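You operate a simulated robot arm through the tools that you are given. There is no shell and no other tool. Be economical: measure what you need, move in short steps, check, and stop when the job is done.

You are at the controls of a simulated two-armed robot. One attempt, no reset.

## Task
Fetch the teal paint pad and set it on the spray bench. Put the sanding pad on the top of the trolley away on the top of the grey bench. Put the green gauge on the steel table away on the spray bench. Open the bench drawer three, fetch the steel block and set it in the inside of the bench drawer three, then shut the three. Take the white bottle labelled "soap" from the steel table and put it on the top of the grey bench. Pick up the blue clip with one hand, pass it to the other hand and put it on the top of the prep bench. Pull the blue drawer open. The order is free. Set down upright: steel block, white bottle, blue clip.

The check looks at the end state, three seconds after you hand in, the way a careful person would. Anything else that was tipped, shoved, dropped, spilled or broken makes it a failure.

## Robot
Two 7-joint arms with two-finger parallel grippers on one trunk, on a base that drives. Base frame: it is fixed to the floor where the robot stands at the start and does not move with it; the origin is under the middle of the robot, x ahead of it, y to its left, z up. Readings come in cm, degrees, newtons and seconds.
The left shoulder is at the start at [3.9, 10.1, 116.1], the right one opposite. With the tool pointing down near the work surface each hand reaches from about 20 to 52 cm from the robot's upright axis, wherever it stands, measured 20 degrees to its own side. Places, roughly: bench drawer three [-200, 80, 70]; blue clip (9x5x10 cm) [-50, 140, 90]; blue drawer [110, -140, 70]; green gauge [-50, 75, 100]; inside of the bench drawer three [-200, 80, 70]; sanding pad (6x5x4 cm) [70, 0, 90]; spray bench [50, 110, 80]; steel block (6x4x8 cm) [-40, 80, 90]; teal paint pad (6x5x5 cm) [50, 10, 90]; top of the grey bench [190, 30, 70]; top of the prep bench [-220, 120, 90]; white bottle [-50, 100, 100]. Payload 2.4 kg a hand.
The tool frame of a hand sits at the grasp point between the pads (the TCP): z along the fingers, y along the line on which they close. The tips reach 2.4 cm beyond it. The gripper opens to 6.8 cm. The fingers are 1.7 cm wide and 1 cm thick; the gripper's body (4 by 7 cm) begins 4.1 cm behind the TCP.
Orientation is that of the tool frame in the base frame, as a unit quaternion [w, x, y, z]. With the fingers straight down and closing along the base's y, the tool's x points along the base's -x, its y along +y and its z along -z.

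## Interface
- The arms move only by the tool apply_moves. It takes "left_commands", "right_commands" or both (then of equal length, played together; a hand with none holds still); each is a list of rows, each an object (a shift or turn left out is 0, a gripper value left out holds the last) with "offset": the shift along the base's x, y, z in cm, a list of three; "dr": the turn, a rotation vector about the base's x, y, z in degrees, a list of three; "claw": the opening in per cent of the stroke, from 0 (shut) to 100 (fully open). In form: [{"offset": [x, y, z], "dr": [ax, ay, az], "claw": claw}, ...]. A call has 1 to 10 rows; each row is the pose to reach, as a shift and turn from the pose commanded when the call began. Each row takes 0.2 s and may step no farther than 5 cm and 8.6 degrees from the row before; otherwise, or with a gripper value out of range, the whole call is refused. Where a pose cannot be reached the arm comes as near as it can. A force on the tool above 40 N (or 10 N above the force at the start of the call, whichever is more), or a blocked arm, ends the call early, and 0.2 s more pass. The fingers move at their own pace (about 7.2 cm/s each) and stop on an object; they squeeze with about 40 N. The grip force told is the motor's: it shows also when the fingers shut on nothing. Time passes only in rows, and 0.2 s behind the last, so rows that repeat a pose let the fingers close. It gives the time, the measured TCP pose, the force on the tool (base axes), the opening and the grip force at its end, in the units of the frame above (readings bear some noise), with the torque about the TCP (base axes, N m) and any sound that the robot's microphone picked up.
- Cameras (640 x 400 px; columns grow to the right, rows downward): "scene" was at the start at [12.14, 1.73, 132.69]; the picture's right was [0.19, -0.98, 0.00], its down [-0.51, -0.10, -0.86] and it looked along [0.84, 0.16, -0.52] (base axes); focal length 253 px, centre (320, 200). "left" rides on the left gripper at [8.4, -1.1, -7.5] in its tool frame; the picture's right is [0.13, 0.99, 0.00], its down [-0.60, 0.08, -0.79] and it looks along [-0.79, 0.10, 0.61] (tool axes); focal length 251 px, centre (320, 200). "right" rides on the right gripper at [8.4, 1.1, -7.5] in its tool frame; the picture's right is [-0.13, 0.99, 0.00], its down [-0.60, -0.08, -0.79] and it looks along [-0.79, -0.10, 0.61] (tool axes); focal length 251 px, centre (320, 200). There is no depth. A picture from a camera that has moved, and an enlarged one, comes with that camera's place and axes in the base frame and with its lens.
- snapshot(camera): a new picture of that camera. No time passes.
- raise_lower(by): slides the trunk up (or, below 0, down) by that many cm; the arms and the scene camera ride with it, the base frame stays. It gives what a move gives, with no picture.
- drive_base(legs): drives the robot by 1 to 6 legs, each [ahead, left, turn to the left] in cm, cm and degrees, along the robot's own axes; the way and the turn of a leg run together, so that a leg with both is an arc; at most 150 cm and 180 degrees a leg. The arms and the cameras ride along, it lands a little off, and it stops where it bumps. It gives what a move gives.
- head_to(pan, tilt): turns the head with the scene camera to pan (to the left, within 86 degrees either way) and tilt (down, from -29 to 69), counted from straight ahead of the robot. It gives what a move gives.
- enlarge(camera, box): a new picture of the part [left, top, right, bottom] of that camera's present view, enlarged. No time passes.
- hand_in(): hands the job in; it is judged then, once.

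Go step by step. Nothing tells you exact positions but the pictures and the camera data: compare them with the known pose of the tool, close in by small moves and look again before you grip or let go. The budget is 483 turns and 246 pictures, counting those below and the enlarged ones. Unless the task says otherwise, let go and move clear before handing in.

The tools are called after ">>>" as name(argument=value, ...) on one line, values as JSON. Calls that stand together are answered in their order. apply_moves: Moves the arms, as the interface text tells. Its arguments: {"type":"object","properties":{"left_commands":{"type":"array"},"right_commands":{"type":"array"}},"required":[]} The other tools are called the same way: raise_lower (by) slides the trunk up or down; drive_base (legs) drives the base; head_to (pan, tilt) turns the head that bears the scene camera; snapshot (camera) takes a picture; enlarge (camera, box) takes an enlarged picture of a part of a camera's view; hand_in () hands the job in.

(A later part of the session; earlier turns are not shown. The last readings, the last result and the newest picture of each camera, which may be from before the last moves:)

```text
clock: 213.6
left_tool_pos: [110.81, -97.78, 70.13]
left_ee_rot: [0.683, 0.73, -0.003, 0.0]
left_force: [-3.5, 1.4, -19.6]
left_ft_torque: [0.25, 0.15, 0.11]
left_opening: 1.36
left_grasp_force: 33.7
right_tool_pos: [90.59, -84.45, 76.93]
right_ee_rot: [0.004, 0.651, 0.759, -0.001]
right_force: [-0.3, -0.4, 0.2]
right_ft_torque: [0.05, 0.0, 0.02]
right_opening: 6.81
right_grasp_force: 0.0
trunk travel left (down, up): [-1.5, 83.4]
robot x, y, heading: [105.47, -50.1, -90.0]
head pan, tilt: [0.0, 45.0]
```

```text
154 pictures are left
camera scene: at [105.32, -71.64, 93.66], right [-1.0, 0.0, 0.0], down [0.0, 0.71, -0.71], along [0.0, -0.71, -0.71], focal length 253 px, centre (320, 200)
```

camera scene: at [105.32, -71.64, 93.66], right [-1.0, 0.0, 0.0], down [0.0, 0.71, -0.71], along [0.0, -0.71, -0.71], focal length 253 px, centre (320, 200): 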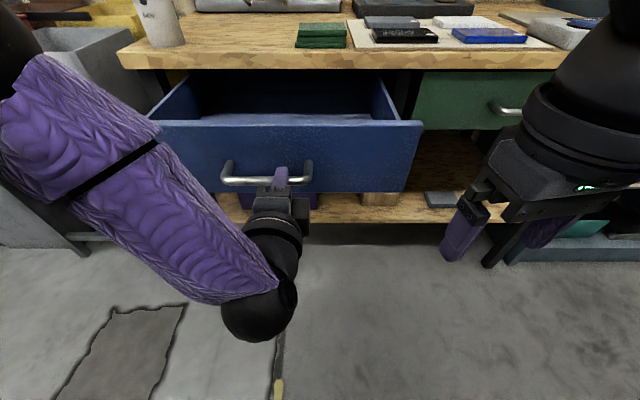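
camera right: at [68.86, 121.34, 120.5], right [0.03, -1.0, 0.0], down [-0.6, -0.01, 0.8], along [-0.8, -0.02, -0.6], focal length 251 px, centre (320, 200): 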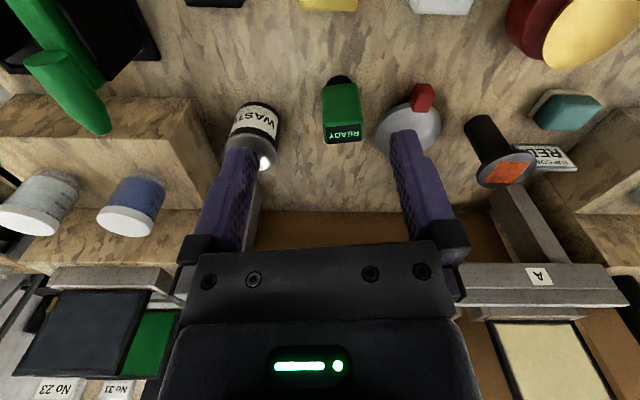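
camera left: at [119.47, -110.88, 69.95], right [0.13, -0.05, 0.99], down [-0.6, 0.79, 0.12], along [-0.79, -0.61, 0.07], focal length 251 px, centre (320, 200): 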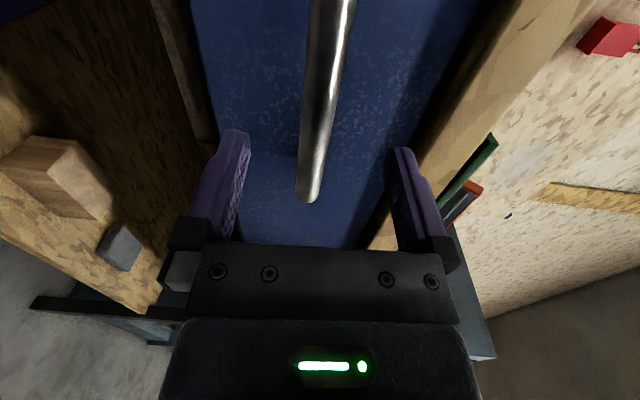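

>>> drive_base(legs=[[-5, 0, 0]])

```text
clock: 214.5
left_tool_pos: [110.93, -92.57, 70.17]
left_ee_rot: [0.683, 0.731, -0.004, 0.0]
left_force: [-1.8, 1.6, -12.2]
left_ft_torque: [0.16, 0.18, 0.24]
left_opening: 1.39
left_grasp_force: 33.8
right_tool_pos: [90.61, -79.4, 76.97]
right_ee_rot: [0.002, 0.65, 0.76, -0.002]
right_force: [0.8, 0.6, 0.0]
right_ft_torque: [-0.02, 0.02, 0.01]
right_opening: 6.8
right_grasp_force: 0.0
trunk travel left (down, up): [-1.5, 83.4]
robot x, y, heading: [105.79, -45.16, -89.8]
head pan, tilt: [0.0, 45.0]
```

The drawer is 26 cm open. Let go and back off a little.

>>> apply_moves(left_commands=[{"claw": 100}, {"claw": 100}, {"claw": 100}])

>>> drive_base(legs=[[-5.5, 0, 0]])

>>> snapshot(camera="scene")

>>> snapshot(camera="left")

```text
clock: 215.3
left_tool_pos: [110.82, -92.57, 70.15]
left_ee_rot: [0.682, 0.731, -0.003, 0.001]
left_force: [-0.5, -0.3, 0.0]
left_ft_torque: [0.0, 0.0, 0.0]
left_opening: 6.81
left_grasp_force: 0.2
right_tool_pos: [90.58, -79.42, 76.96]
right_ee_rot: [0.004, 0.65, 0.76, -0.002]
right_force: [0.2, 0.2, 0.1]
right_ft_torque: [0.01, 0.02, 0.0]
right_opening: 6.8
right_grasp_force: 0.1
trunk travel left (down, up): [-1.5, 83.4]
robot x, y, heading: [105.57, -44.81, -90.1]
head pan, tilt: [0.0, 45.0]
```

```text
clock: 216.2
left_tool_pos: [110.92, -87.16, 70.09]
left_ee_rot: [0.682, 0.731, -0.005, 0.0]
left_force: [0.6, 0.8, -0.7]
left_ft_torque: [0.01, 0.01, -0.01]
left_opening: 6.77
left_grasp_force: 0.0
right_tool_pos: [90.55, -73.94, 77.0]
right_ee_rot: [0.004, 0.65, 0.76, -0.003]
right_force: [-0.5, 0.1, -0.5]
right_ft_torque: [0.0, -0.01, 0.0]
right_opening: 6.81
right_grasp_force: 0.1
trunk travel left (down, up): [-1.5, 83.4]
robot x, y, heading: [105.27, -39.68, -89.8]
head pan, tilt: [0.0, 45.0]
```

```text
153 pictures are left
camera scene: at [105.32, -61.06, 93.7], right [-1.0, 0.0, 0.0], down [0.0, 0.71, -0.71], along [0.0, -0.71, -0.71], focal length 253 px, centre (320, 200)
```

scene: 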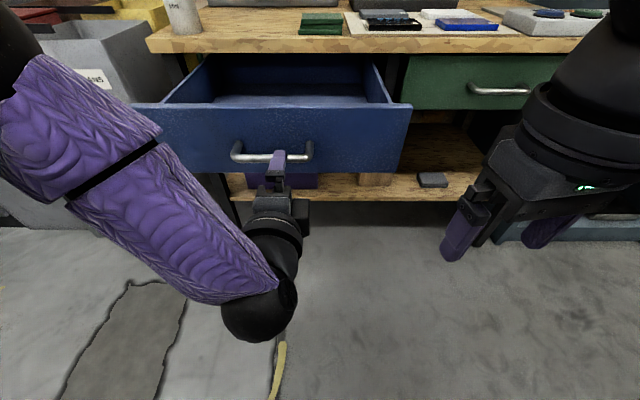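

```text
152 pictures are left
camera left: at [119.44, -79.67, 69.75], right [0.12, -0.07, 0.99], down [-0.6, 0.79, 0.13], along [-0.79, -0.61, 0.06], focal length 251 px, centre (320, 200)
```

left: 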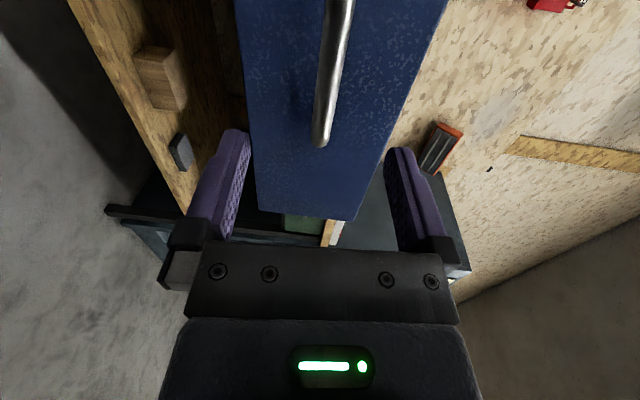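

The drawer stays open. I'll raise the trunk, keep the left hand in this forward pose for the next drawer, and drive back to the steel table.

>>> raise_lower(by=42)

>>> drive_base(legs=[[0, -108, 0], [0, -105, 0], [0, 0, 180]])

>>> snapshot(camera="scene")

```text
refused: 42 is not a number from -40 to 40
```

```text
clock: 234.1
left_tool_pos: [-111.6, 8.19, 70.18]
left_ee_rot: [0.0, 0.006, 0.732, 0.682]
left_force: [-0.1, -0.2, 0.3]
left_ft_torque: [0.0, 0.04, -0.03]
left_opening: 6.8
left_grasp_force: 0.1
right_tool_pos: [-91.45, -5.34, 76.99]
right_ee_rot: [-0.002, 0.759, -0.651, -0.004]
right_force: [-0.1, 1.2, 0.1]
right_ft_torque: [0.03, 0.02, -0.01]
right_opening: 6.82
right_grasp_force: 0.0
trunk travel left (down, up): [-1.5, 83.4]
robot x, y, heading: [-106.39, -39.26, 90.1]
head pan, tilt: [0.0, 45.0]
```

```text
151 pictures are left
camera scene: at [-106.67, -17.93, 93.7], right [1.0, 0.0, 0.0], down [0.0, -0.71, -0.71], along [0.0, 0.71, -0.71], focal length 253 px, centre (320, 200)
```

scene: 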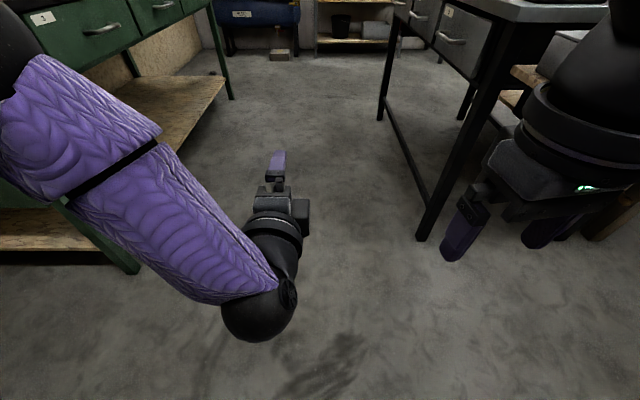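

Next time I'll not chain on a call that may be refused; luckily the path was clear. Raising the trunk now.

>>> raise_lower(by=40)

>>> head_to(pan=60, tilt=30)

>>> snapshot(camera="scene")

```text
clock: 237.9
left_tool_pos: [-111.58, 2.79, 121.27]
left_ee_rot: [-0.001, 0.003, 0.632, 0.775]
left_force: [-0.3, -0.5, -0.5]
left_ft_torque: [0.01, 0.01, -0.01]
left_opening: 6.81
left_grasp_force: 0.1
right_tool_pos: [-91.34, -5.24, 116.97]
right_ee_rot: [-0.003, 0.759, -0.651, -0.003]
right_force: [0.2, -0.3, 0.2]
right_ft_torque: [0.01, 0.02, 0.01]
right_opening: 6.8
right_grasp_force: 0.1
trunk travel left (down, up): [-41.5, 43.5]
robot x, y, heading: [-106.57, -39.24, 89.9]
head pan, tilt: [0.0, 45.0]
```

```text
clock: 239.2
left_tool_pos: [-111.54, 2.74, 121.3]
left_ee_rot: [-0.001, 0.003, 0.632, 0.775]
left_force: [-0.3, 0.2, 0.5]
left_ft_torque: [-0.03, 0.04, -0.01]
left_opening: 6.82
left_grasp_force: 0.1
right_tool_pos: [-91.44, -5.19, 116.97]
right_ee_rot: [-0.002, 0.759, -0.651, -0.004]
right_force: [-0.8, 0.1, 0.5]
right_ft_torque: [0.05, 0.0, -0.03]
right_opening: 6.8
right_grasp_force: 0.1
trunk travel left (down, up): [-41.5, 43.5]
robot x, y, heading: [-106.6, -39.23, 89.9]
head pan, tilt: [60.0, 30.0]
```

```text
150 pictures are left
camera scene: at [-114.53, -31.88, 136.89], right [0.5, 0.86, 0.0], down [0.43, -0.25, -0.87], along [-0.75, 0.44, -0.5], focal length 253 px, centre (320, 200)
```

scene: 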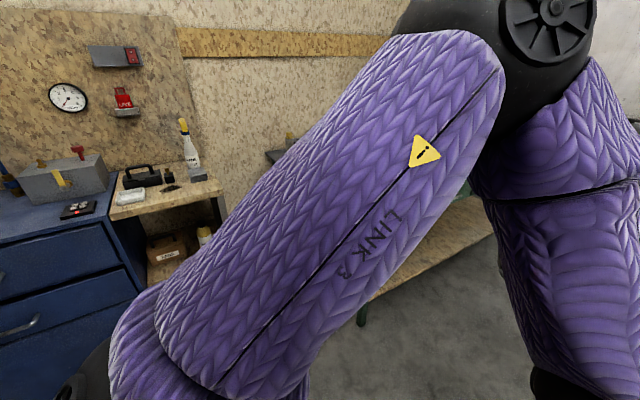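

>>> drive_base(legs=[[128, 0, 0], [0, 0, -90]])

>>> head_to(pan=-5, tilt=42)

>>> snapshot(camera="scene")

>>> snapshot(camera="right")

```text
clock: 249.4
left_tool_pos: [-64.92, 93.14, 121.23]
left_ee_rot: [0.544, 0.445, 0.449, 0.553]
left_force: [0.7, 0.5, 0.1]
left_ft_torque: [0.03, 0.0, -0.01]
left_opening: 6.8
left_grasp_force: 0.1
right_tool_pos: [-72.58, 72.74, 117.0]
right_ee_rot: [0.005, -0.084, 0.996, 0.001]
right_force: [-0.4, -0.2, 0.1]
right_ft_torque: [0.01, -0.01, 0.0]
right_opening: 6.81
right_grasp_force: 0.1
trunk travel left (down, up): [-41.5, 43.5]
robot x, y, heading: [-106.94, 87.35, 0.6]
head pan, tilt: [60.0, 30.0]
```

```text
clock: 250.8
left_tool_pos: [-65.02, 93.02, 121.24]
left_ee_rot: [0.543, 0.445, 0.449, 0.553]
left_force: [-0.3, -0.4, -0.9]
left_ft_torque: [-0.01, 0.02, -0.03]
left_opening: 6.8
left_grasp_force: 0.0
right_tool_pos: [-72.57, 72.88, 117.03]
right_ee_rot: [0.004, -0.083, 0.997, 0.001]
right_force: [0.4, 0.1, 0.0]
right_ft_torque: [-0.02, -0.03, -0.01]
right_opening: 6.8
right_grasp_force: 0.1
trunk travel left (down, up): [-41.5, 43.5]
robot x, y, heading: [-106.85, 87.11, 0.5]
head pan, tilt: [-5.0, 42.0]
```

```text
149 pictures are left
camera scene: at [-95.98, 86.86, 135.06], right [-0.07, -1.0, 0.0], down [-0.67, 0.05, -0.74], along [0.74, -0.05, -0.67], focal length 253 px, centre (320, 200)
```

scene: 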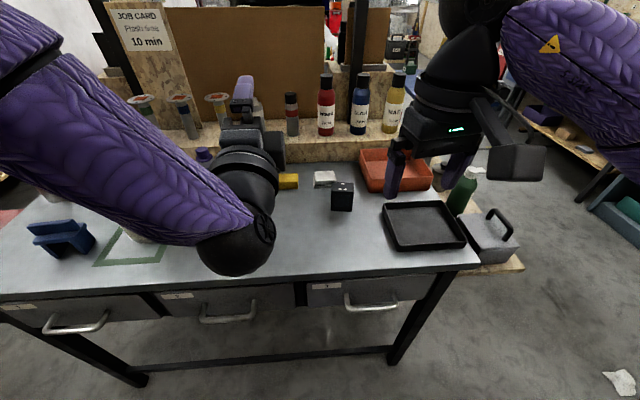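

```text
148 pictures are left
camera right: at [-80.97, 72.64, 124.48], right [-0.04, 1.0, 0.0], down [0.6, 0.02, 0.8], along [0.8, 0.03, -0.6], focal length 251 px, centre (320, 200)
```

right: 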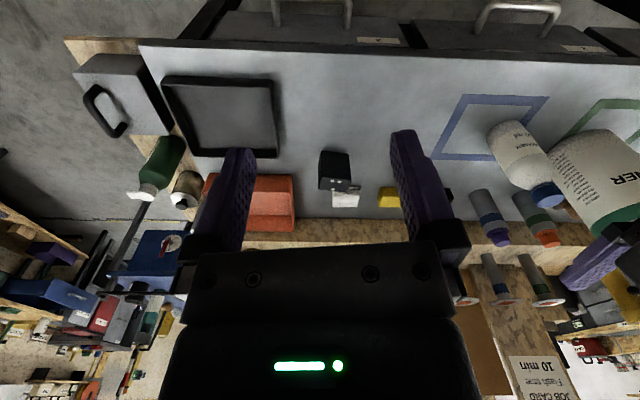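

The steel block is at about (-44.3, 77.1), 6 cm wide along y, top near z 94. I'll move 13 cm closer.

>>> drive_base(legs=[[13, 0, -0.5]])

>>> apply_moves(right_commands=[{"offset": [3, 1, -3], "dr": [0, 0, -5]}, {"offset": [6, 2, -6], "dr": [0, 0, -9.6]}, {"offset": [9, 3, -9], "dr": [0, 0, -9.6]}, {"offset": [11, 4, -12], "dr": [0, 0, -9.6]}])

>>> snapshot(camera="right")

>>> snapshot(camera="scene")

```text
clock: 252.1
left_tool_pos: [-51.6, 92.8, 121.23]
left_ee_rot: [0.545, 0.447, 0.447, 0.551]
left_force: [0.6, 0.0, -0.5]
left_ft_torque: [0.0, -0.02, 0.01]
left_opening: 6.83
left_grasp_force: 0.0
right_tool_pos: [-59.44, 72.68, 116.95]
right_ee_rot: [0.003, -0.08, 0.997, 0.0]
right_force: [0.4, -0.4, 0.2]
right_ft_torque: [-0.03, 0.01, -0.02]
right_opening: 6.8
right_grasp_force: 0.1
trunk travel left (down, up): [-41.5, 43.5]
robot x, y, heading: [-93.55, 87.45, 0.5]
head pan, tilt: [-5.0, 42.0]
```

```text
clock: 253.1
left_tool_pos: [-51.76, 92.92, 121.17]
left_ee_rot: [0.546, 0.447, 0.446, 0.55]
left_force: [0.2, 0.1, -0.2]
left_ft_torque: [0.0, -0.02, 0.01]
left_opening: 6.82
left_grasp_force: 0.0
right_tool_pos: [-48.43, 76.74, 105.06]
right_ee_rot: [0.004, 0.004, 1.0, 0.0]
right_force: [0.1, 0.1, 0.5]
right_ft_torque: [0.0, 0.0, -0.03]
right_opening: 6.82
right_grasp_force: 0.1
trunk travel left (down, up): [-41.5, 43.5]
robot x, y, heading: [-93.87, 87.62, 0.3]
head pan, tilt: [-5.0, 42.0]
```

```text
147 pictures are left
camera right: at [-56.76, 77.98, 112.52], right [0.14, 0.99, 0.0], down [0.6, -0.08, 0.8], along [0.79, -0.11, -0.6], focal length 251 px, centre (320, 200)
```

right: 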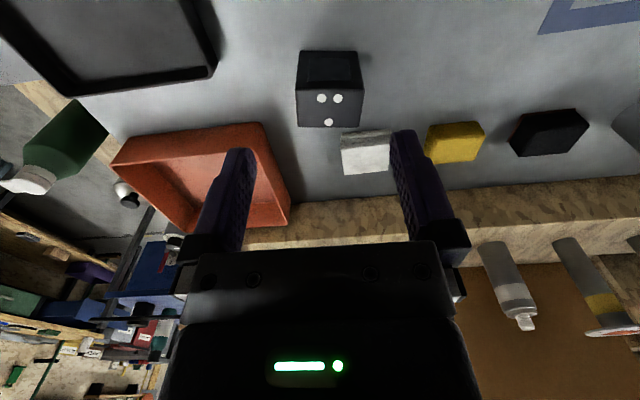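

```text
146 pictures are left
camera scene: at [-82.78, 86.9, 135.06], right [-0.08, -1.0, 0.0], down [-0.67, 0.06, -0.74], along [0.74, -0.06, -0.67], focal length 253 px, centre (320, 200)
```

scene: 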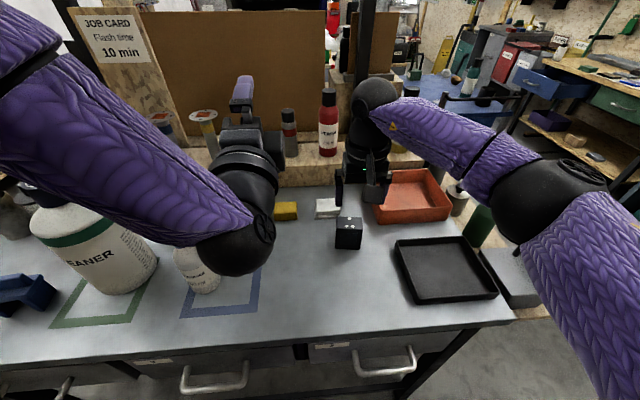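

The block's top is centred near (-44.7, 77.0) with about -6° yaw. Aligning and lowering.

>>> apply_moves(right_commands=[{"offset": [2, 0.2, 0], "dr": [0, 0, -3]}, {"offset": [3.8, 0.3, -2], "dr": [0, 0, -6]}, {"offset": [3.8, 0.3, -6.5], "dr": [0, 0, -6]}])

>>> snapshot(camera="right")

```text
clock: 253.9
left_tool_pos: [-51.64, 92.98, 121.2]
left_ee_rot: [0.545, 0.448, 0.446, 0.551]
left_force: [0.7, 0.5, 0.8]
left_ft_torque: [0.02, 0.02, -0.01]
left_opening: 6.78
left_grasp_force: 0.1
right_tool_pos: [-44.74, 77.01, 98.37]
right_ee_rot: [0.005, 0.056, 0.998, 0.002]
right_force: [0.2, 0.2, 0.6]
right_ft_torque: [0.01, -0.01, 0.0]
right_opening: 6.8
right_grasp_force: 0.1
trunk travel left (down, up): [-41.5, 43.5]
robot x, y, heading: [-93.86, 87.52, -0.1]
head pan, tilt: [-5.0, 42.0]
```

```text
145 pictures are left
camera right: at [-52.79, 79.13, 105.89], right [0.24, 0.97, 0.0], down [0.58, -0.15, 0.8], along [0.78, -0.19, -0.6], focal length 251 px, centre (320, 200)
```

right: 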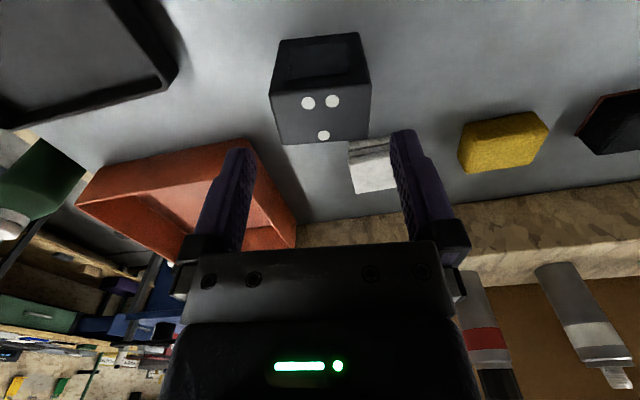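

>>> apply_moves(right_commands=[{"offset": [0.1, 0.15, -2]}, {"offset": [0.1, 0.15, -3.5]}, {"offset": [0.1, 0.15, -5]}, {"offset": [0.1, 0.15, -6.5]}])

>>> snapshot(camera="right")

```text
clock: 254.9
left_tool_pos: [-51.78, 92.95, 121.22]
left_ee_rot: [0.545, 0.447, 0.447, 0.55]
left_force: [0.8, -0.4, 0.0]
left_ft_torque: [-0.02, -0.03, 0.01]
left_opening: 6.8
left_grasp_force: 0.0
right_tool_pos: [-45.6, 76.83, 92.59]
right_ee_rot: [0.005, 0.056, 0.998, 0.0]
right_force: [-0.2, 0.6, 0.1]
right_ft_torque: [0.03, 0.0, -0.01]
right_opening: 6.8
right_grasp_force: 0.1
right hand out of reach, approached as far as the arm can: row 2, 3, 4
trunk travel left (down, up): [-41.5, 43.5]
robot x, y, heading: [-93.78, 87.51, 0.6]
head pan, tilt: [-5.0, 42.0]
```

```text
144 pictures are left
camera right: at [-53.8, 79.05, 100.11], right [0.24, 0.97, 0.0], down [0.58, -0.15, 0.8], along [0.78, -0.19, -0.6], focal length 251 px, centre (320, 200)
```

right: 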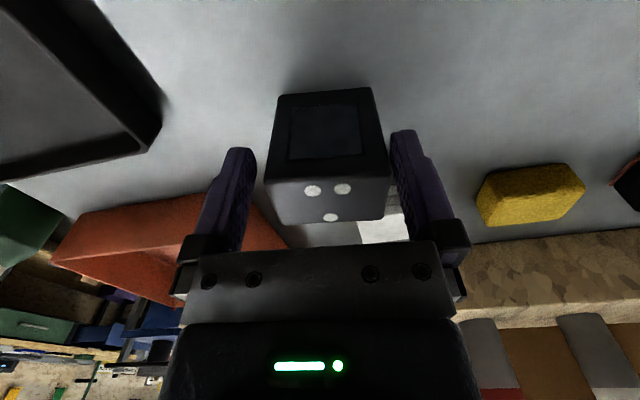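

Near the reach limit; lowering the trunk 2 cm brings the fingers down the rest.

>>> raise_lower(by=-1.7)

>>> apply_moves(right_commands=[{"offset": [0.5, 0.2, 0]}, {"offset": [0.8, 0.2, 0]}])

>>> snapshot(camera="right")

```text
clock: 255.5
left_tool_pos: [-51.82, 92.92, 119.52]
left_ee_rot: [0.545, 0.448, 0.447, 0.55]
left_force: [0.0, 0.2, 0.8]
left_ft_torque: [-0.02, 0.0, 0.0]
left_opening: 6.81
left_grasp_force: 0.1
right_tool_pos: [-45.66, 76.9, 91.06]
right_ee_rot: [0.005, 0.056, 0.998, 0.0]
right_force: [-0.5, 0.3, 0.6]
right_ft_torque: [0.03, 0.01, 0.0]
right_opening: 6.8
right_grasp_force: 0.0
trunk travel left (down, up): [-39.8, 45.2]
robot x, y, heading: [-93.83, 87.63, 0.3]
head pan, tilt: [-5.0, 42.0]
```

```text
clock: 256.1
left_tool_pos: [-51.79, 92.87, 119.47]
left_ee_rot: [0.545, 0.448, 0.447, 0.55]
left_force: [0.0, 0.1, 0.6]
left_ft_torque: [-0.03, 0.02, 0.01]
left_opening: 6.8
left_grasp_force: 0.0
right_tool_pos: [-45.5, 77.13, 91.19]
right_ee_rot: [0.004, 0.056, 0.998, 0.001]
right_force: [0.6, -0.3, 0.1]
right_ft_torque: [-0.04, -0.01, -0.02]
right_opening: 6.8
right_grasp_force: 0.1
right hand out of reach, approached as far as the arm can: row 2
trunk travel left (down, up): [-39.8, 45.2]
robot x, y, heading: [-93.68, 87.59, 0.3]
head pan, tilt: [-5.0, 42.0]
```

```text
143 pictures are left
camera right: at [-53.51, 79.28, 98.64], right [0.24, 0.97, 0.0], down [0.58, -0.15, 0.8], along [0.78, -0.19, -0.6], focal length 251 px, centre (320, 200)
```

right: 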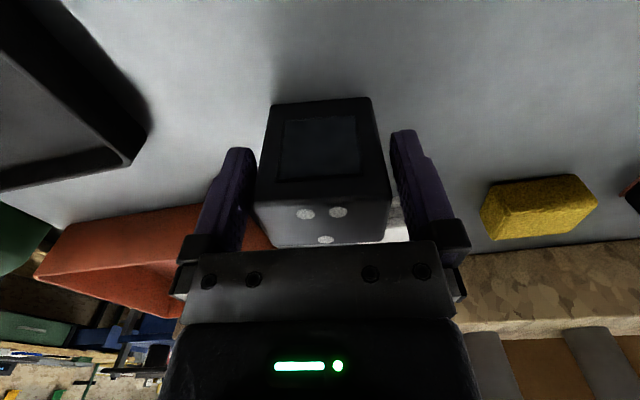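

>>> apply_moves(right_commands=[{"claw": 0}, {"claw": 0}, {"claw": 0}])

>>> raise_lower(by=8)

>>> snapshot(camera="right")

```text
clock: 256.9
left_tool_pos: [-51.61, 92.98, 119.56]
left_ee_rot: [0.545, 0.448, 0.446, 0.551]
left_force: [-0.3, 0.3, 0.3]
left_ft_torque: [-0.03, 0.01, 0.0]
left_opening: 6.78
left_grasp_force: 0.0
right_tool_pos: [-45.39, 77.09, 91.18]
right_ee_rot: [0.004, 0.056, 0.998, 0.001]
right_force: [-0.1, -0.5, 0.1]
right_ft_torque: [-0.09, 0.0, -0.03]
right_opening: 6.04
right_grasp_force: 40.7
trunk travel left (down, up): [-39.8, 45.2]
robot x, y, heading: [-94.11, 87.57, 0.3]
head pan, tilt: [-5.0, 42.0]
```

```text
clock: 258.1
left_tool_pos: [-51.64, 92.87, 127.4]
left_ee_rot: [0.544, 0.447, 0.448, 0.551]
left_force: [0.8, 0.1, 0.4]
left_ft_torque: [0.02, -0.03, -0.05]
left_opening: 6.79
left_grasp_force: 0.0
right_tool_pos: [-45.46, 77.06, 100.02]
right_ee_rot: [0.013, 0.056, 0.998, 0.001]
right_force: [-0.1, 0.4, -5.3]
right_ft_torque: [0.01, 0.08, -0.02]
right_opening: 5.98
right_grasp_force: 40.3
trunk travel left (down, up): [-47.8, 37.2]
robot x, y, heading: [-93.83, 87.71, 0.2]
head pan, tilt: [-5.0, 42.0]
```

```text
142 pictures are left
camera right: at [-53.74, 79.2, 107.36], right [0.24, 0.97, 0.01], down [0.57, -0.15, 0.81], along [0.79, -0.19, -0.59], focal length 251 px, centre (320, 200)
```

right: 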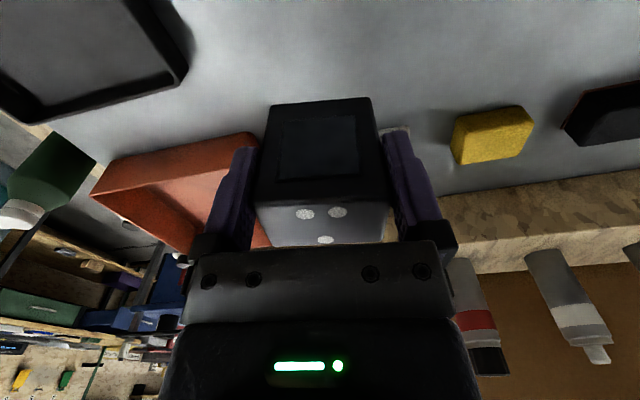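

The block is held. Lift, pull back, then reverse from the table and look at the drawer bench.

>>> apply_moves(right_commands=[{"offset": [0, 0, 4.5]}, {"offset": [-1, 0, 9]}, {"offset": [-4, -1, 12]}, {"offset": [-8, -2, 13]}, {"offset": [-12, -4, 13]}, {"offset": [-16, -6, 13]}])

>>> drive_base(legs=[[-22, 0, 0], [0, 0, 180]])

>>> head_to(pan=0, tilt=35)

>>> snapshot(camera="scene")

```text
clock: 259.5
left_tool_pos: [-51.77, 92.86, 127.69]
left_ee_rot: [0.543, 0.446, 0.448, 0.552]
left_force: [0.2, -0.6, 0.2]
left_ft_torque: [-0.01, -0.04, 0.0]
left_opening: 6.79
left_grasp_force: 0.1
right_tool_pos: [-61.87, 71.0, 113.17]
right_ee_rot: [0.014, 0.056, 0.998, 0.001]
right_force: [0.2, 0.2, -5.1]
right_ft_torque: [0.01, 0.1, 0.02]
right_opening: 5.99
right_grasp_force: 39.4
trunk travel left (down, up): [-47.8, 37.2]
robot x, y, heading: [-93.92, 87.42, 0.4]
head pan, tilt: [-5.0, 42.0]
```

```text
clock: 268.7
left_tool_pos: [-157.29, 79.04, 127.57]
left_ee_rot: [0.571, 0.463, -0.43, -0.524]
left_force: [0.4, 0.0, 0.0]
left_ft_torque: [0.01, -0.02, 0.01]
left_opening: 6.82
left_grasp_force: 0.0
right_tool_pos: [-148.88, 101.49, 113.13]
right_ee_rot: [0.003, 1.0, -0.019, -0.014]
right_force: [-1.1, -0.6, -4.5]
right_ft_torque: [-0.01, -0.06, -0.02]
right_opening: 5.99
right_grasp_force: 40.2
trunk travel left (down, up): [-47.8, 37.2]
robot x, y, heading: [-116.29, 87.3, -175.5]
head pan, tilt: [-5.0, 42.0]
```

```text
clock: 269.4
left_tool_pos: [-157.39, 78.86, 127.56]
left_ee_rot: [0.571, 0.464, -0.43, -0.524]
left_force: [0.2, -0.2, -0.1]
left_ft_torque: [-0.01, 0.01, -0.02]
left_opening: 6.8
left_grasp_force: 0.0
right_tool_pos: [-148.96, 101.49, 113.04]
right_ee_rot: [0.001, 1.0, -0.019, -0.013]
right_force: [-0.3, 0.4, -5.2]
right_ft_torque: [-0.01, -0.1, 0.01]
right_opening: 5.97
right_grasp_force: 40.4
trunk travel left (down, up): [-47.8, 37.2]
robot x, y, heading: [-115.54, 87.26, -175.5]
head pan, tilt: [0.0, 35.0]
```

```text
141 pictures are left
camera scene: at [-126.93, 86.57, 142.44], right [-0.08, 1.0, 0.0], down [0.57, 0.05, -0.82], along [-0.82, -0.06, -0.57], focal length 253 px, centre (320, 200)
```

scene: 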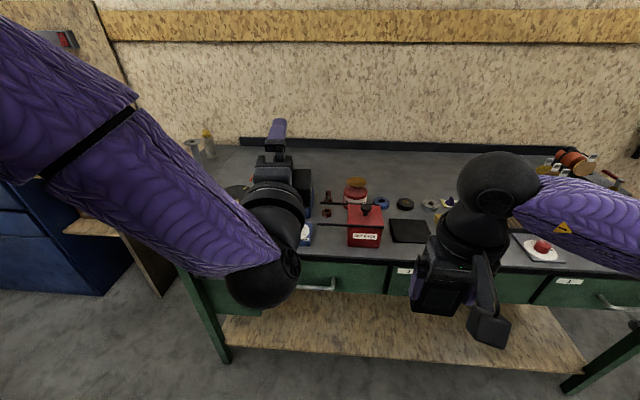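

>>> enlarge(camera="scene", box=[180, 170, 420, 320])

>>> enlarge(camera="scene", box=[400, 170, 640, 320])

```text
2.67 times, centred on (300, 245) of scene
camera zoom: at [-126.93, 86.57, 142.44], right [-0.08, 1.0, 0.0], down [0.57, 0.05, -0.82], along [-0.82, -0.06, -0.57], focal length 675 px, centre (373, 80)
```

zoom: 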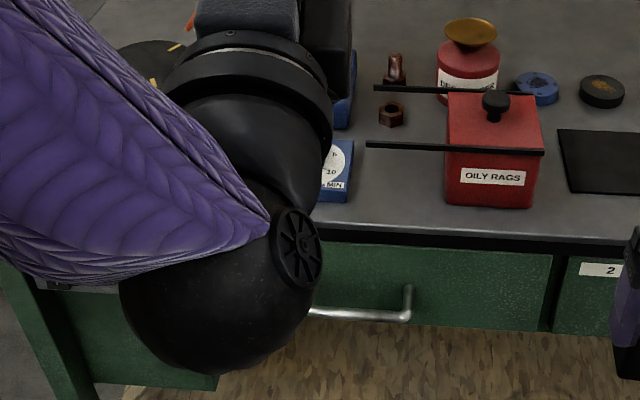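

```text
2.67 times, centred on (520, 245) of scene
camera zoom: at [-126.93, 86.57, 142.44], right [-0.08, 1.0, 0.0], down [0.57, 0.05, -0.82], along [-0.82, -0.06, -0.57], focal length 675 px, centre (-213, 80)
```

zoom: 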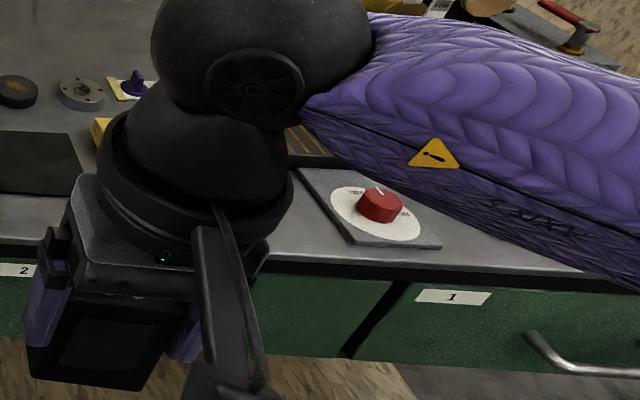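

Drawer 3 is the left one (handle near y≈81); drawers 2 and 1 follow to the right. I'll square the heading, raise the right hand with the block, and lower the trunk for a second look at the handle.

>>> apply_moves(right_commands=[{"offset": [0, 0, 5]}, {"offset": [0, 0, 10]}, {"offset": [0, 2, 14]}, {"offset": [0, 4, 18]}, {"offset": [0, 6, 20]}])

>>> drive_base(legs=[[0, 4, -4.5]])

>>> raise_lower(by=-38)

>>> head_to(pan=0, tilt=45)

>>> snapshot(camera="scene")

>>> snapshot(camera="left")

```text
clock: 270.6
left_tool_pos: [-157.23, 79.01, 127.54]
left_ee_rot: [0.571, 0.464, -0.43, -0.523]
left_force: [0.1, 0.4, -0.8]
left_ft_torque: [-0.01, -0.01, 0.0]
left_opening: 6.8
left_grasp_force: 0.1
right_tool_pos: [-149.17, 107.62, 133.09]
right_ee_rot: [0.002, 1.0, -0.019, -0.012]
right_force: [-0.2, 0.5, -4.4]
right_ft_torque: [0.01, -0.07, 0.03]
right_opening: 5.95
right_grasp_force: 39.6
trunk travel left (down, up): [-47.8, 37.2]
robot x, y, heading: [-116.0, 87.3, -175.6]
head pan, tilt: [0.0, 35.0]
```

```text
clock: 271.4
left_tool_pos: [-157.56, 78.24, 127.57]
left_ee_rot: [0.549, 0.447, -0.448, -0.546]
left_force: [-0.5, 0.6, -0.1]
left_ft_torque: [-0.01, -0.01, -0.06]
left_opening: 6.78
left_grasp_force: 0.1
right_tool_pos: [-147.26, 105.98, 133.21]
right_ee_rot: [0.001, 0.998, -0.059, -0.015]
right_force: [0.7, -0.7, -5.2]
right_ft_torque: [-0.01, -0.09, 0.03]
right_opening: 5.99
right_grasp_force: 40.1
trunk travel left (down, up): [-47.8, 37.2]
robot x, y, heading: [-115.55, 83.58, -179.9]
head pan, tilt: [0.0, 35.0]
```

```text
clock: 275.1
left_tool_pos: [-157.63, 78.4, 89.61]
left_ee_rot: [0.55, 0.447, -0.448, -0.545]
left_force: [0.7, 0.0, 1.0]
left_ft_torque: [-0.02, -0.01, 0.0]
left_opening: 6.81
left_grasp_force: 0.0
right_tool_pos: [-147.29, 106.39, 95.15]
right_ee_rot: [0.002, 0.998, -0.059, -0.014]
right_force: [0.2, -0.1, -4.2]
right_ft_torque: [0.0, -0.11, 0.02]
right_opening: 6.0
right_grasp_force: 40.4
trunk travel left (down, up): [-9.8, 75.2]
robot x, y, heading: [-115.52, 83.25, -179.9]
head pan, tilt: [0.0, 35.0]
```

```text
clock: 275.8
left_tool_pos: [-157.63, 78.31, 89.57]
left_ee_rot: [0.55, 0.447, -0.448, -0.545]
left_force: [-0.3, 0.4, -0.2]
left_ft_torque: [0.01, 0.03, -0.02]
left_opening: 6.78
left_grasp_force: 0.1
right_tool_pos: [-147.18, 106.14, 95.1]
right_ee_rot: [0.002, 0.998, -0.058, -0.013]
right_force: [-0.4, -0.7, -4.9]
right_ft_torque: [-0.01, -0.04, -0.03]
right_opening: 6.01
right_grasp_force: 39.9
trunk travel left (down, up): [-9.8, 75.2]
robot x, y, heading: [-115.2, 83.94, -180.0]
head pan, tilt: [0.0, 45.0]
```

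```text
138 pictures are left
camera scene: at [-134.21, 83.5, 102.38], right [0.0, 1.0, 0.0], down [0.71, 0.0, -0.71], along [-0.71, 0.0, -0.71], focal length 253 px, centre (320, 200)
```

scene: 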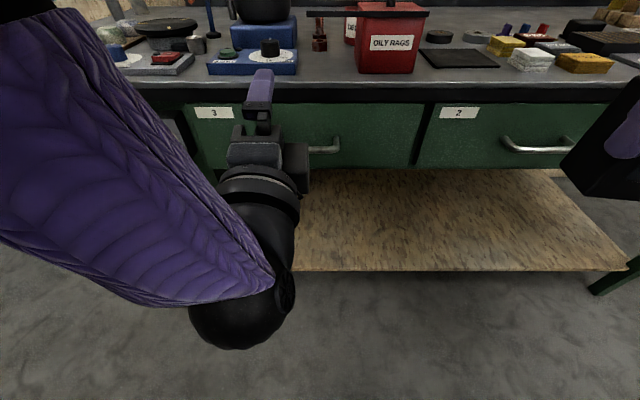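

```text
137 pictures are left
camera left: at [-150.33, 69.93, 87.17], right [0.2, -0.12, 0.97], down [0.79, 0.61, -0.08], along [-0.58, 0.79, 0.22], focal length 251 px, centre (320, 200)
```

left: 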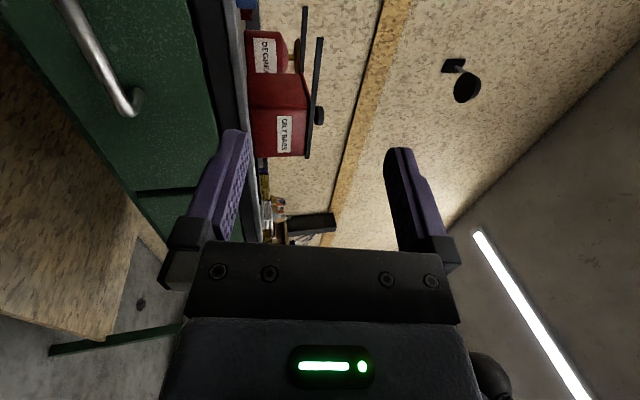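

Handle bar of drawer 3 is at x≈-179, z≈72.4, centred y≈81. I'll lower fully, level the left hand's pitch and drop it to bar height.

>>> raise_lower(by=-8.5)

>>> apply_moves(left_commands=[{"offset": [-1, 0, -2], "dr": [0, -4, 0]}, {"offset": [-2, 0, -5], "dr": [0, -8, 0]}, {"offset": [-3, 0, -8], "dr": [0, -11.5, 0]}])

>>> snapshot(camera="left")

```text
clock: 277.0
left_tool_pos: [-158.47, 78.43, 79.77]
left_ee_rot: [0.542, 0.457, -0.457, -0.537]
left_force: [-1.0, 0.7, -0.2]
left_ft_torque: [-0.02, -0.01, 0.02]
left_opening: 6.79
left_grasp_force: 0.0
right_tool_pos: [-149.41, 106.02, 84.77]
right_ee_rot: [0.0, 0.998, -0.058, 0.023]
right_force: [-0.1, 0.4, -4.6]
right_ft_torque: [-0.02, -0.09, 0.0]
right_opening: 6.0
right_grasp_force: 40.2
trunk travel left (down, up): [-1.3, 83.6]
robot x, y, heading: [-115.65, 83.44, -180.0]
head pan, tilt: [0.0, 45.0]
```

```text
clock: 277.8
left_tool_pos: [-161.61, 78.54, 71.65]
left_ee_rot: [-0.494, -0.508, 0.51, 0.488]
left_force: [-0.4, -0.6, 0.6]
left_ft_torque: [-0.01, 0.0, -0.01]
left_opening: 6.8
left_grasp_force: 0.1
right_tool_pos: [-149.42, 106.07, 84.69]
right_ee_rot: [0.0, 0.998, -0.058, 0.021]
right_force: [0.3, 0.6, -4.9]
right_ft_torque: [-0.02, -0.09, -0.01]
right_opening: 5.96
right_grasp_force: 40.2
trunk travel left (down, up): [-1.3, 83.6]
robot x, y, heading: [-115.26, 83.51, -180.1]
head pan, tilt: [0.0, 45.0]
```

```text
136 pictures are left
camera left: at [-153.95, 70.02, 71.06], right [-0.03, -0.12, 0.99], down [0.79, 0.61, 0.1], along [-0.61, 0.78, 0.08], focal length 251 px, centre (320, 200)
```

left: 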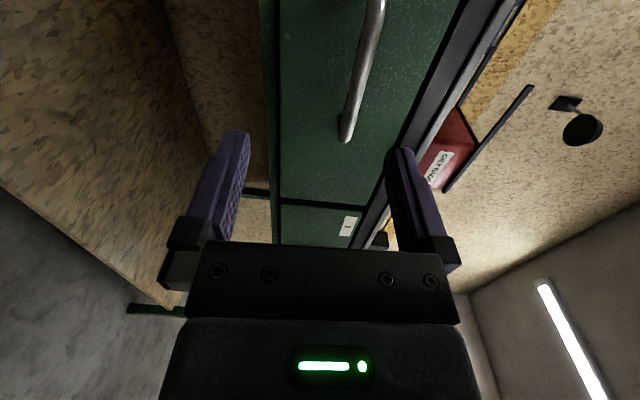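

From the hand camera the bar is nearer z≈75.5. Raise the trunk 3.7 and drive ahead 12.

>>> raise_lower(by=3.7)

>>> drive_base(legs=[[12, 0, 0]])

>>> snapshot(camera="left")

>>> snapshot(camera="scene")

```text
clock: 278.6
left_tool_pos: [-161.55, 78.37, 75.55]
left_ee_rot: [-0.494, -0.508, 0.51, 0.489]
left_force: [-0.9, -0.8, 0.0]
left_ft_torque: [-0.03, -0.01, 0.02]
left_opening: 6.8
left_grasp_force: 0.1
right_tool_pos: [-149.46, 106.1, 88.33]
right_ee_rot: [0.001, 0.998, -0.057, 0.023]
right_force: [-0.4, -0.4, -4.5]
right_ft_torque: [-0.04, -0.08, 0.03]
right_opening: 5.97
right_grasp_force: 39.9
trunk travel left (down, up): [-5.0, 80.0]
robot x, y, heading: [-115.63, 83.5, -180.0]
head pan, tilt: [0.0, 45.0]
```

```text
clock: 279.9
left_tool_pos: [-173.35, 78.51, 75.63]
left_ee_rot: [-0.493, -0.508, 0.51, 0.489]
left_force: [-0.9, 0.6, 0.8]
left_ft_torque: [0.02, -0.01, -0.03]
left_opening: 6.79
left_grasp_force: 0.1
right_tool_pos: [-161.28, 106.14, 88.44]
right_ee_rot: [-0.001, 0.998, -0.06, 0.022]
right_force: [0.2, 0.6, -5.2]
right_ft_torque: [-0.03, -0.07, -0.03]
right_opening: 5.97
right_grasp_force: 40.2
trunk travel left (down, up): [-5.0, 80.0]
robot x, y, heading: [-127.32, 83.39, 179.9]
head pan, tilt: [0.0, 45.0]
```

```text
135 pictures are left
camera left: at [-165.82, 70.05, 74.91], right [-0.03, -0.12, 0.99], down [0.79, 0.61, 0.1], along [-0.61, 0.79, 0.08], focal length 251 px, centre (320, 200)
```

left: 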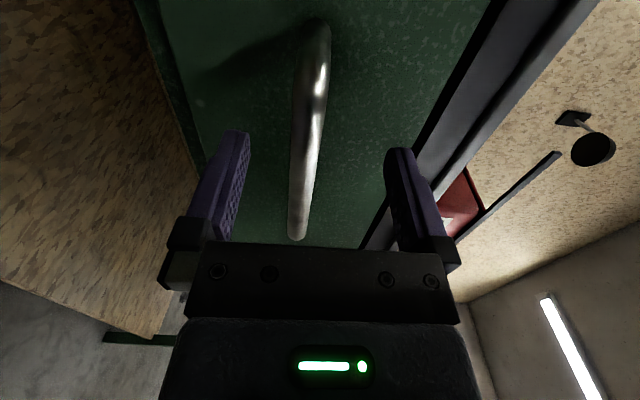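

```text
134 pictures are left
camera scene: at [-147.87, 83.55, 97.37], right [0.0, 1.0, 0.0], down [0.71, 0.0, -0.71], along [-0.71, 0.0, -0.71], focal length 253 px, centre (320, 200)
```

scene: 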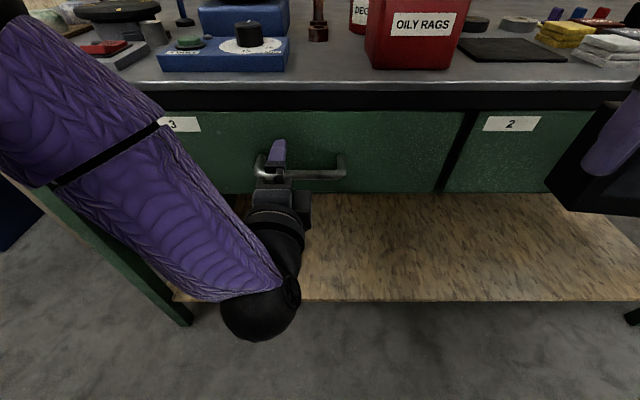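

>>> raise_lower(by=-0.6)

>>> drive_base(legs=[[2.5, 0, 0]])

>>> snapshot(camera="left")

```text
clock: 280.4
left_tool_pos: [-173.48, 78.44, 74.78]
left_ee_rot: [-0.493, -0.508, 0.509, 0.49]
left_force: [0.0, -0.3, -0.7]
left_ft_torque: [0.04, -0.03, -0.04]
left_opening: 6.77
left_grasp_force: 0.0
right_tool_pos: [-161.31, 106.2, 87.8]
right_ee_rot: [0.001, 0.998, -0.059, 0.023]
right_force: [0.0, -0.5, -5.4]
right_ft_torque: [-0.02, -0.07, -0.01]
right_opening: 5.99
right_grasp_force: 40.0
trunk travel left (down, up): [-4.4, 80.6]
robot x, y, heading: [-127.23, 83.45, 179.8]
head pan, tilt: [0.0, 45.0]
```

```text
clock: 281.2
left_tool_pos: [-175.9, 78.49, 74.94]
left_ee_rot: [-0.492, -0.508, 0.511, 0.489]
left_force: [-0.3, -0.1, 0.3]
left_ft_torque: [-0.01, 0.02, 0.03]
left_opening: 6.8
left_grasp_force: 0.1
right_tool_pos: [-163.81, 106.25, 87.97]
right_ee_rot: [0.0, 0.998, -0.059, 0.022]
right_force: [0.8, 0.4, -5.3]
right_ft_torque: [0.01, -0.09, 0.0]
right_opening: 5.98
right_grasp_force: 39.7
trunk travel left (down, up): [-4.4, 80.6]
robot x, y, heading: [-130.02, 83.24, 179.8]
head pan, tilt: [0.0, 45.0]
```

```text
133 pictures are left
camera left: at [-168.31, 70.07, 74.3], right [-0.03, -0.12, 0.99], down [0.79, 0.61, 0.1], along [-0.61, 0.79, 0.08], focal length 251 px, centre (320, 200)
```

left: 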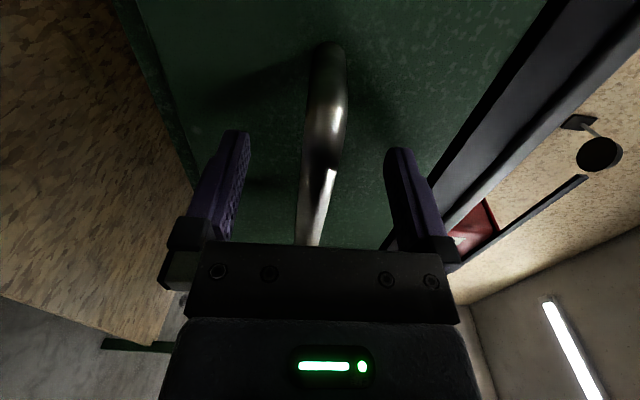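

The bar lies between the fingers. Closing.

>>> apply_moves(left_commands=[{"claw": 0}, {"claw": 0}, {"claw": 0}, {"claw": 0}])

```text
clock: 282.2
left_tool_pos: [-175.88, 78.56, 74.66]
left_ee_rot: [-0.491, -0.509, 0.512, 0.488]
left_force: [11.3, 1.7, -32.2]
left_ft_torque: [0.25, 0.23, 0.33]
left_opening: 1.38
left_grasp_force: 33.0
right_tool_pos: [-163.87, 106.17, 87.71]
right_ee_rot: [0.0, 0.998, -0.058, 0.023]
right_force: [0.3, -1.1, -5.5]
right_ft_torque: [-0.03, -0.07, 0.0]
right_opening: 6.0
right_grasp_force: 39.7
trunk travel left (down, up): [-4.4, 80.6]
robot x, y, heading: [-129.56, 83.51, 179.7]
head pan, tilt: [0.0, 45.0]
```

>>> drive_base(legs=[[-10, 0, 0]])

>>> snapshot(camera="scene")

```text
clock: 283.5
left_tool_pos: [-166.35, 78.53, 74.7]
left_ee_rot: [-0.49, -0.51, 0.514, 0.486]
left_force: [0.2, 0.6, -4.5]
left_ft_torque: [0.23, -0.1, 0.33]
left_opening: 1.35
left_grasp_force: 33.7
right_tool_pos: [-154.32, 106.16, 87.94]
right_ee_rot: [0.001, 0.998, -0.059, 0.023]
right_force: [0.2, 0.1, -5.4]
right_ft_torque: [-0.02, -0.09, 0.01]
right_opening: 5.99
right_grasp_force: 40.0
trunk travel left (down, up): [-4.4, 80.6]
robot x, y, heading: [-120.69, 83.89, 180.2]
head pan, tilt: [0.0, 45.0]
stopped in leg 1: the force on the tool passed its limit at 45 N (the readings are from after the stop); the commanded pose is now the measured one
```

```text
132 pictures are left
camera scene: at [-141.03, 83.55, 96.77], right [0.0, 1.0, 0.0], down [0.71, 0.0, -0.71], along [-0.71, 0.0, -0.71], focal length 253 px, centre (320, 200)
```

scene: 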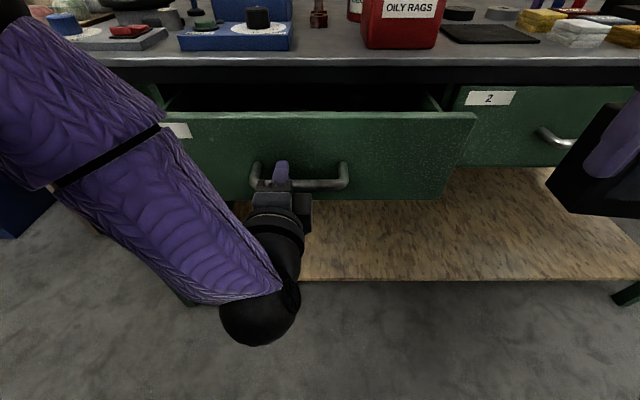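

It opens. Pull further in shorter pieces.

>>> drive_base(legs=[[-7, 0, 0]])

>>> drive_base(legs=[[-7, 0, 0]])

>>> snapshot(camera="scene")

```text
clock: 284.5
left_tool_pos: [-159.37, 78.51, 74.78]
left_ee_rot: [-0.49, -0.509, 0.513, 0.487]
left_force: [1.3, -0.7, -5.4]
left_ft_torque: [0.23, 0.06, 0.47]
left_opening: 1.38
left_grasp_force: 33.6
right_tool_pos: [-147.31, 106.16, 87.92]
right_ee_rot: [0.0, 0.998, -0.059, 0.023]
right_force: [-0.2, 0.2, -5.0]
right_ft_torque: [0.02, -0.11, -0.02]
right_opening: 5.99
right_grasp_force: 40.3
trunk travel left (down, up): [-4.4, 80.6]
robot x, y, heading: [-113.26, 83.21, 179.8]
head pan, tilt: [0.0, 45.0]
```

```text
clock: 285.5
left_tool_pos: [-152.09, 78.5, 74.6]
left_ee_rot: [-0.489, -0.51, 0.514, 0.486]
left_force: [2.1, 4.5, -2.7]
left_ft_torque: [0.29, 0.03, -0.15]
left_opening: 1.36
left_grasp_force: 33.9
right_tool_pos: [-140.22, 106.17, 87.78]
right_ee_rot: [0.001, 0.998, -0.059, 0.023]
right_force: [-0.8, -0.3, -4.0]
right_ft_torque: [0.02, -0.12, -0.03]
right_opening: 5.96
right_grasp_force: 40.2
trunk travel left (down, up): [-4.4, 80.6]
robot x, y, heading: [-106.59, 83.66, 180.1]
head pan, tilt: [0.0, 45.0]
```

```text
131 pictures are left
camera scene: at [-126.88, 83.55, 96.74], right [0.0, 1.0, 0.0], down [0.71, 0.0, -0.71], along [-0.71, 0.0, -0.71], focal length 253 px, centre (320, 200)
```

scene: 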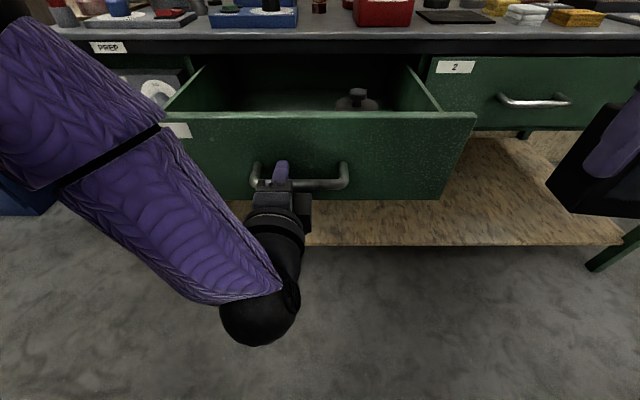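

It's open 24 cm, with a small item at the back right inside. Releasing the handle and backing off.

>>> apply_moves(left_commands=[{"claw": 100}, {"claw": 100}, {"claw": 100}])

>>> drive_base(legs=[[-7, 0, 0]])

>>> raise_lower(by=38)

>>> head_to(pan=0, tilt=55)

>>> snapshot(camera="scene")

```text
clock: 286.3
left_tool_pos: [-152.14, 78.41, 74.65]
left_ee_rot: [-0.49, -0.509, 0.514, 0.487]
left_force: [0.7, 0.0, 0.4]
left_ft_torque: [0.02, 0.03, 0.01]
left_opening: 6.8
left_grasp_force: 0.1
right_tool_pos: [-140.09, 106.12, 87.74]
right_ee_rot: [0.0, 0.998, -0.059, 0.023]
right_force: [-0.3, 0.3, -4.9]
right_ft_torque: [0.0, -0.09, 0.0]
right_opening: 5.98
right_grasp_force: 39.6
trunk travel left (down, up): [-4.4, 80.6]
robot x, y, heading: [-106.16, 83.16, 180.0]
head pan, tilt: [0.0, 45.0]
```

```text
clock: 287.3
left_tool_pos: [-145.23, 78.53, 74.69]
left_ee_rot: [-0.489, -0.51, 0.514, 0.487]
left_force: [-0.3, 0.8, 0.1]
left_ft_torque: [0.0, 0.01, -0.03]
left_opening: 6.78
left_grasp_force: 0.1
right_tool_pos: [-133.16, 106.18, 87.91]
right_ee_rot: [0.0, 0.998, -0.058, 0.022]
right_force: [-0.6, -0.1, -4.4]
right_ft_torque: [0.02, -0.07, -0.05]
right_opening: 5.99
right_grasp_force: 40.5
trunk travel left (down, up): [-4.4, 80.6]
robot x, y, heading: [-99.15, 83.21, 180.2]
head pan, tilt: [0.0, 45.0]
```

```text
clock: 291.0
left_tool_pos: [-143.21, 78.59, 117.17]
left_ee_rot: [0.516, 0.484, -0.487, -0.512]
left_force: [0.4, -0.3, -0.5]
left_ft_torque: [0.02, -0.02, -0.02]
left_opening: 6.79
left_grasp_force: 0.0
right_tool_pos: [-133.11, 106.21, 125.86]
right_ee_rot: [0.0, 0.998, -0.058, 0.023]
right_force: [-0.3, -0.2, -4.0]
right_ft_torque: [-0.01, -0.07, -0.02]
right_opening: 5.97
right_grasp_force: 40.2
trunk travel left (down, up): [-42.4, 42.6]
robot x, y, heading: [-99.23, 83.43, 180.0]
head pan, tilt: [0.0, 45.0]
```

```text
clock: 291.7
left_tool_pos: [-143.33, 78.64, 117.22]
left_ee_rot: [0.517, 0.484, -0.486, -0.512]
left_force: [-0.3, -0.5, 0.6]
left_ft_torque: [-0.01, -0.02, 0.02]
left_opening: 6.8
left_grasp_force: 0.1
right_tool_pos: [-133.13, 106.18, 125.76]
right_ee_rot: [0.0, 0.998, -0.058, 0.023]
right_force: [-0.5, -0.2, -4.9]
right_ft_torque: [-0.01, -0.06, 0.02]
right_opening: 5.97
right_grasp_force: 39.9
trunk travel left (down, up): [-42.4, 42.6]
robot x, y, heading: [-99.11, 83.48, 180.1]
head pan, tilt: [0.0, 55.0]
```

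```text
130 pictures are left
camera scene: at [-109.61, 83.53, 134.19], right [0.0, 1.0, 0.0], down [0.82, 0.0, -0.57], along [-0.57, 0.0, -0.82], focal length 253 px, centre (320, 200)
```

scene: 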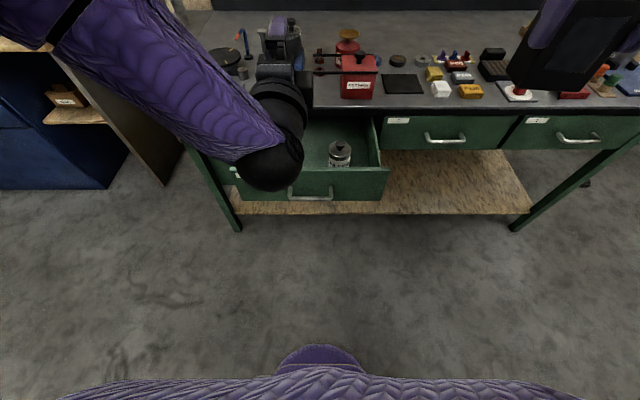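

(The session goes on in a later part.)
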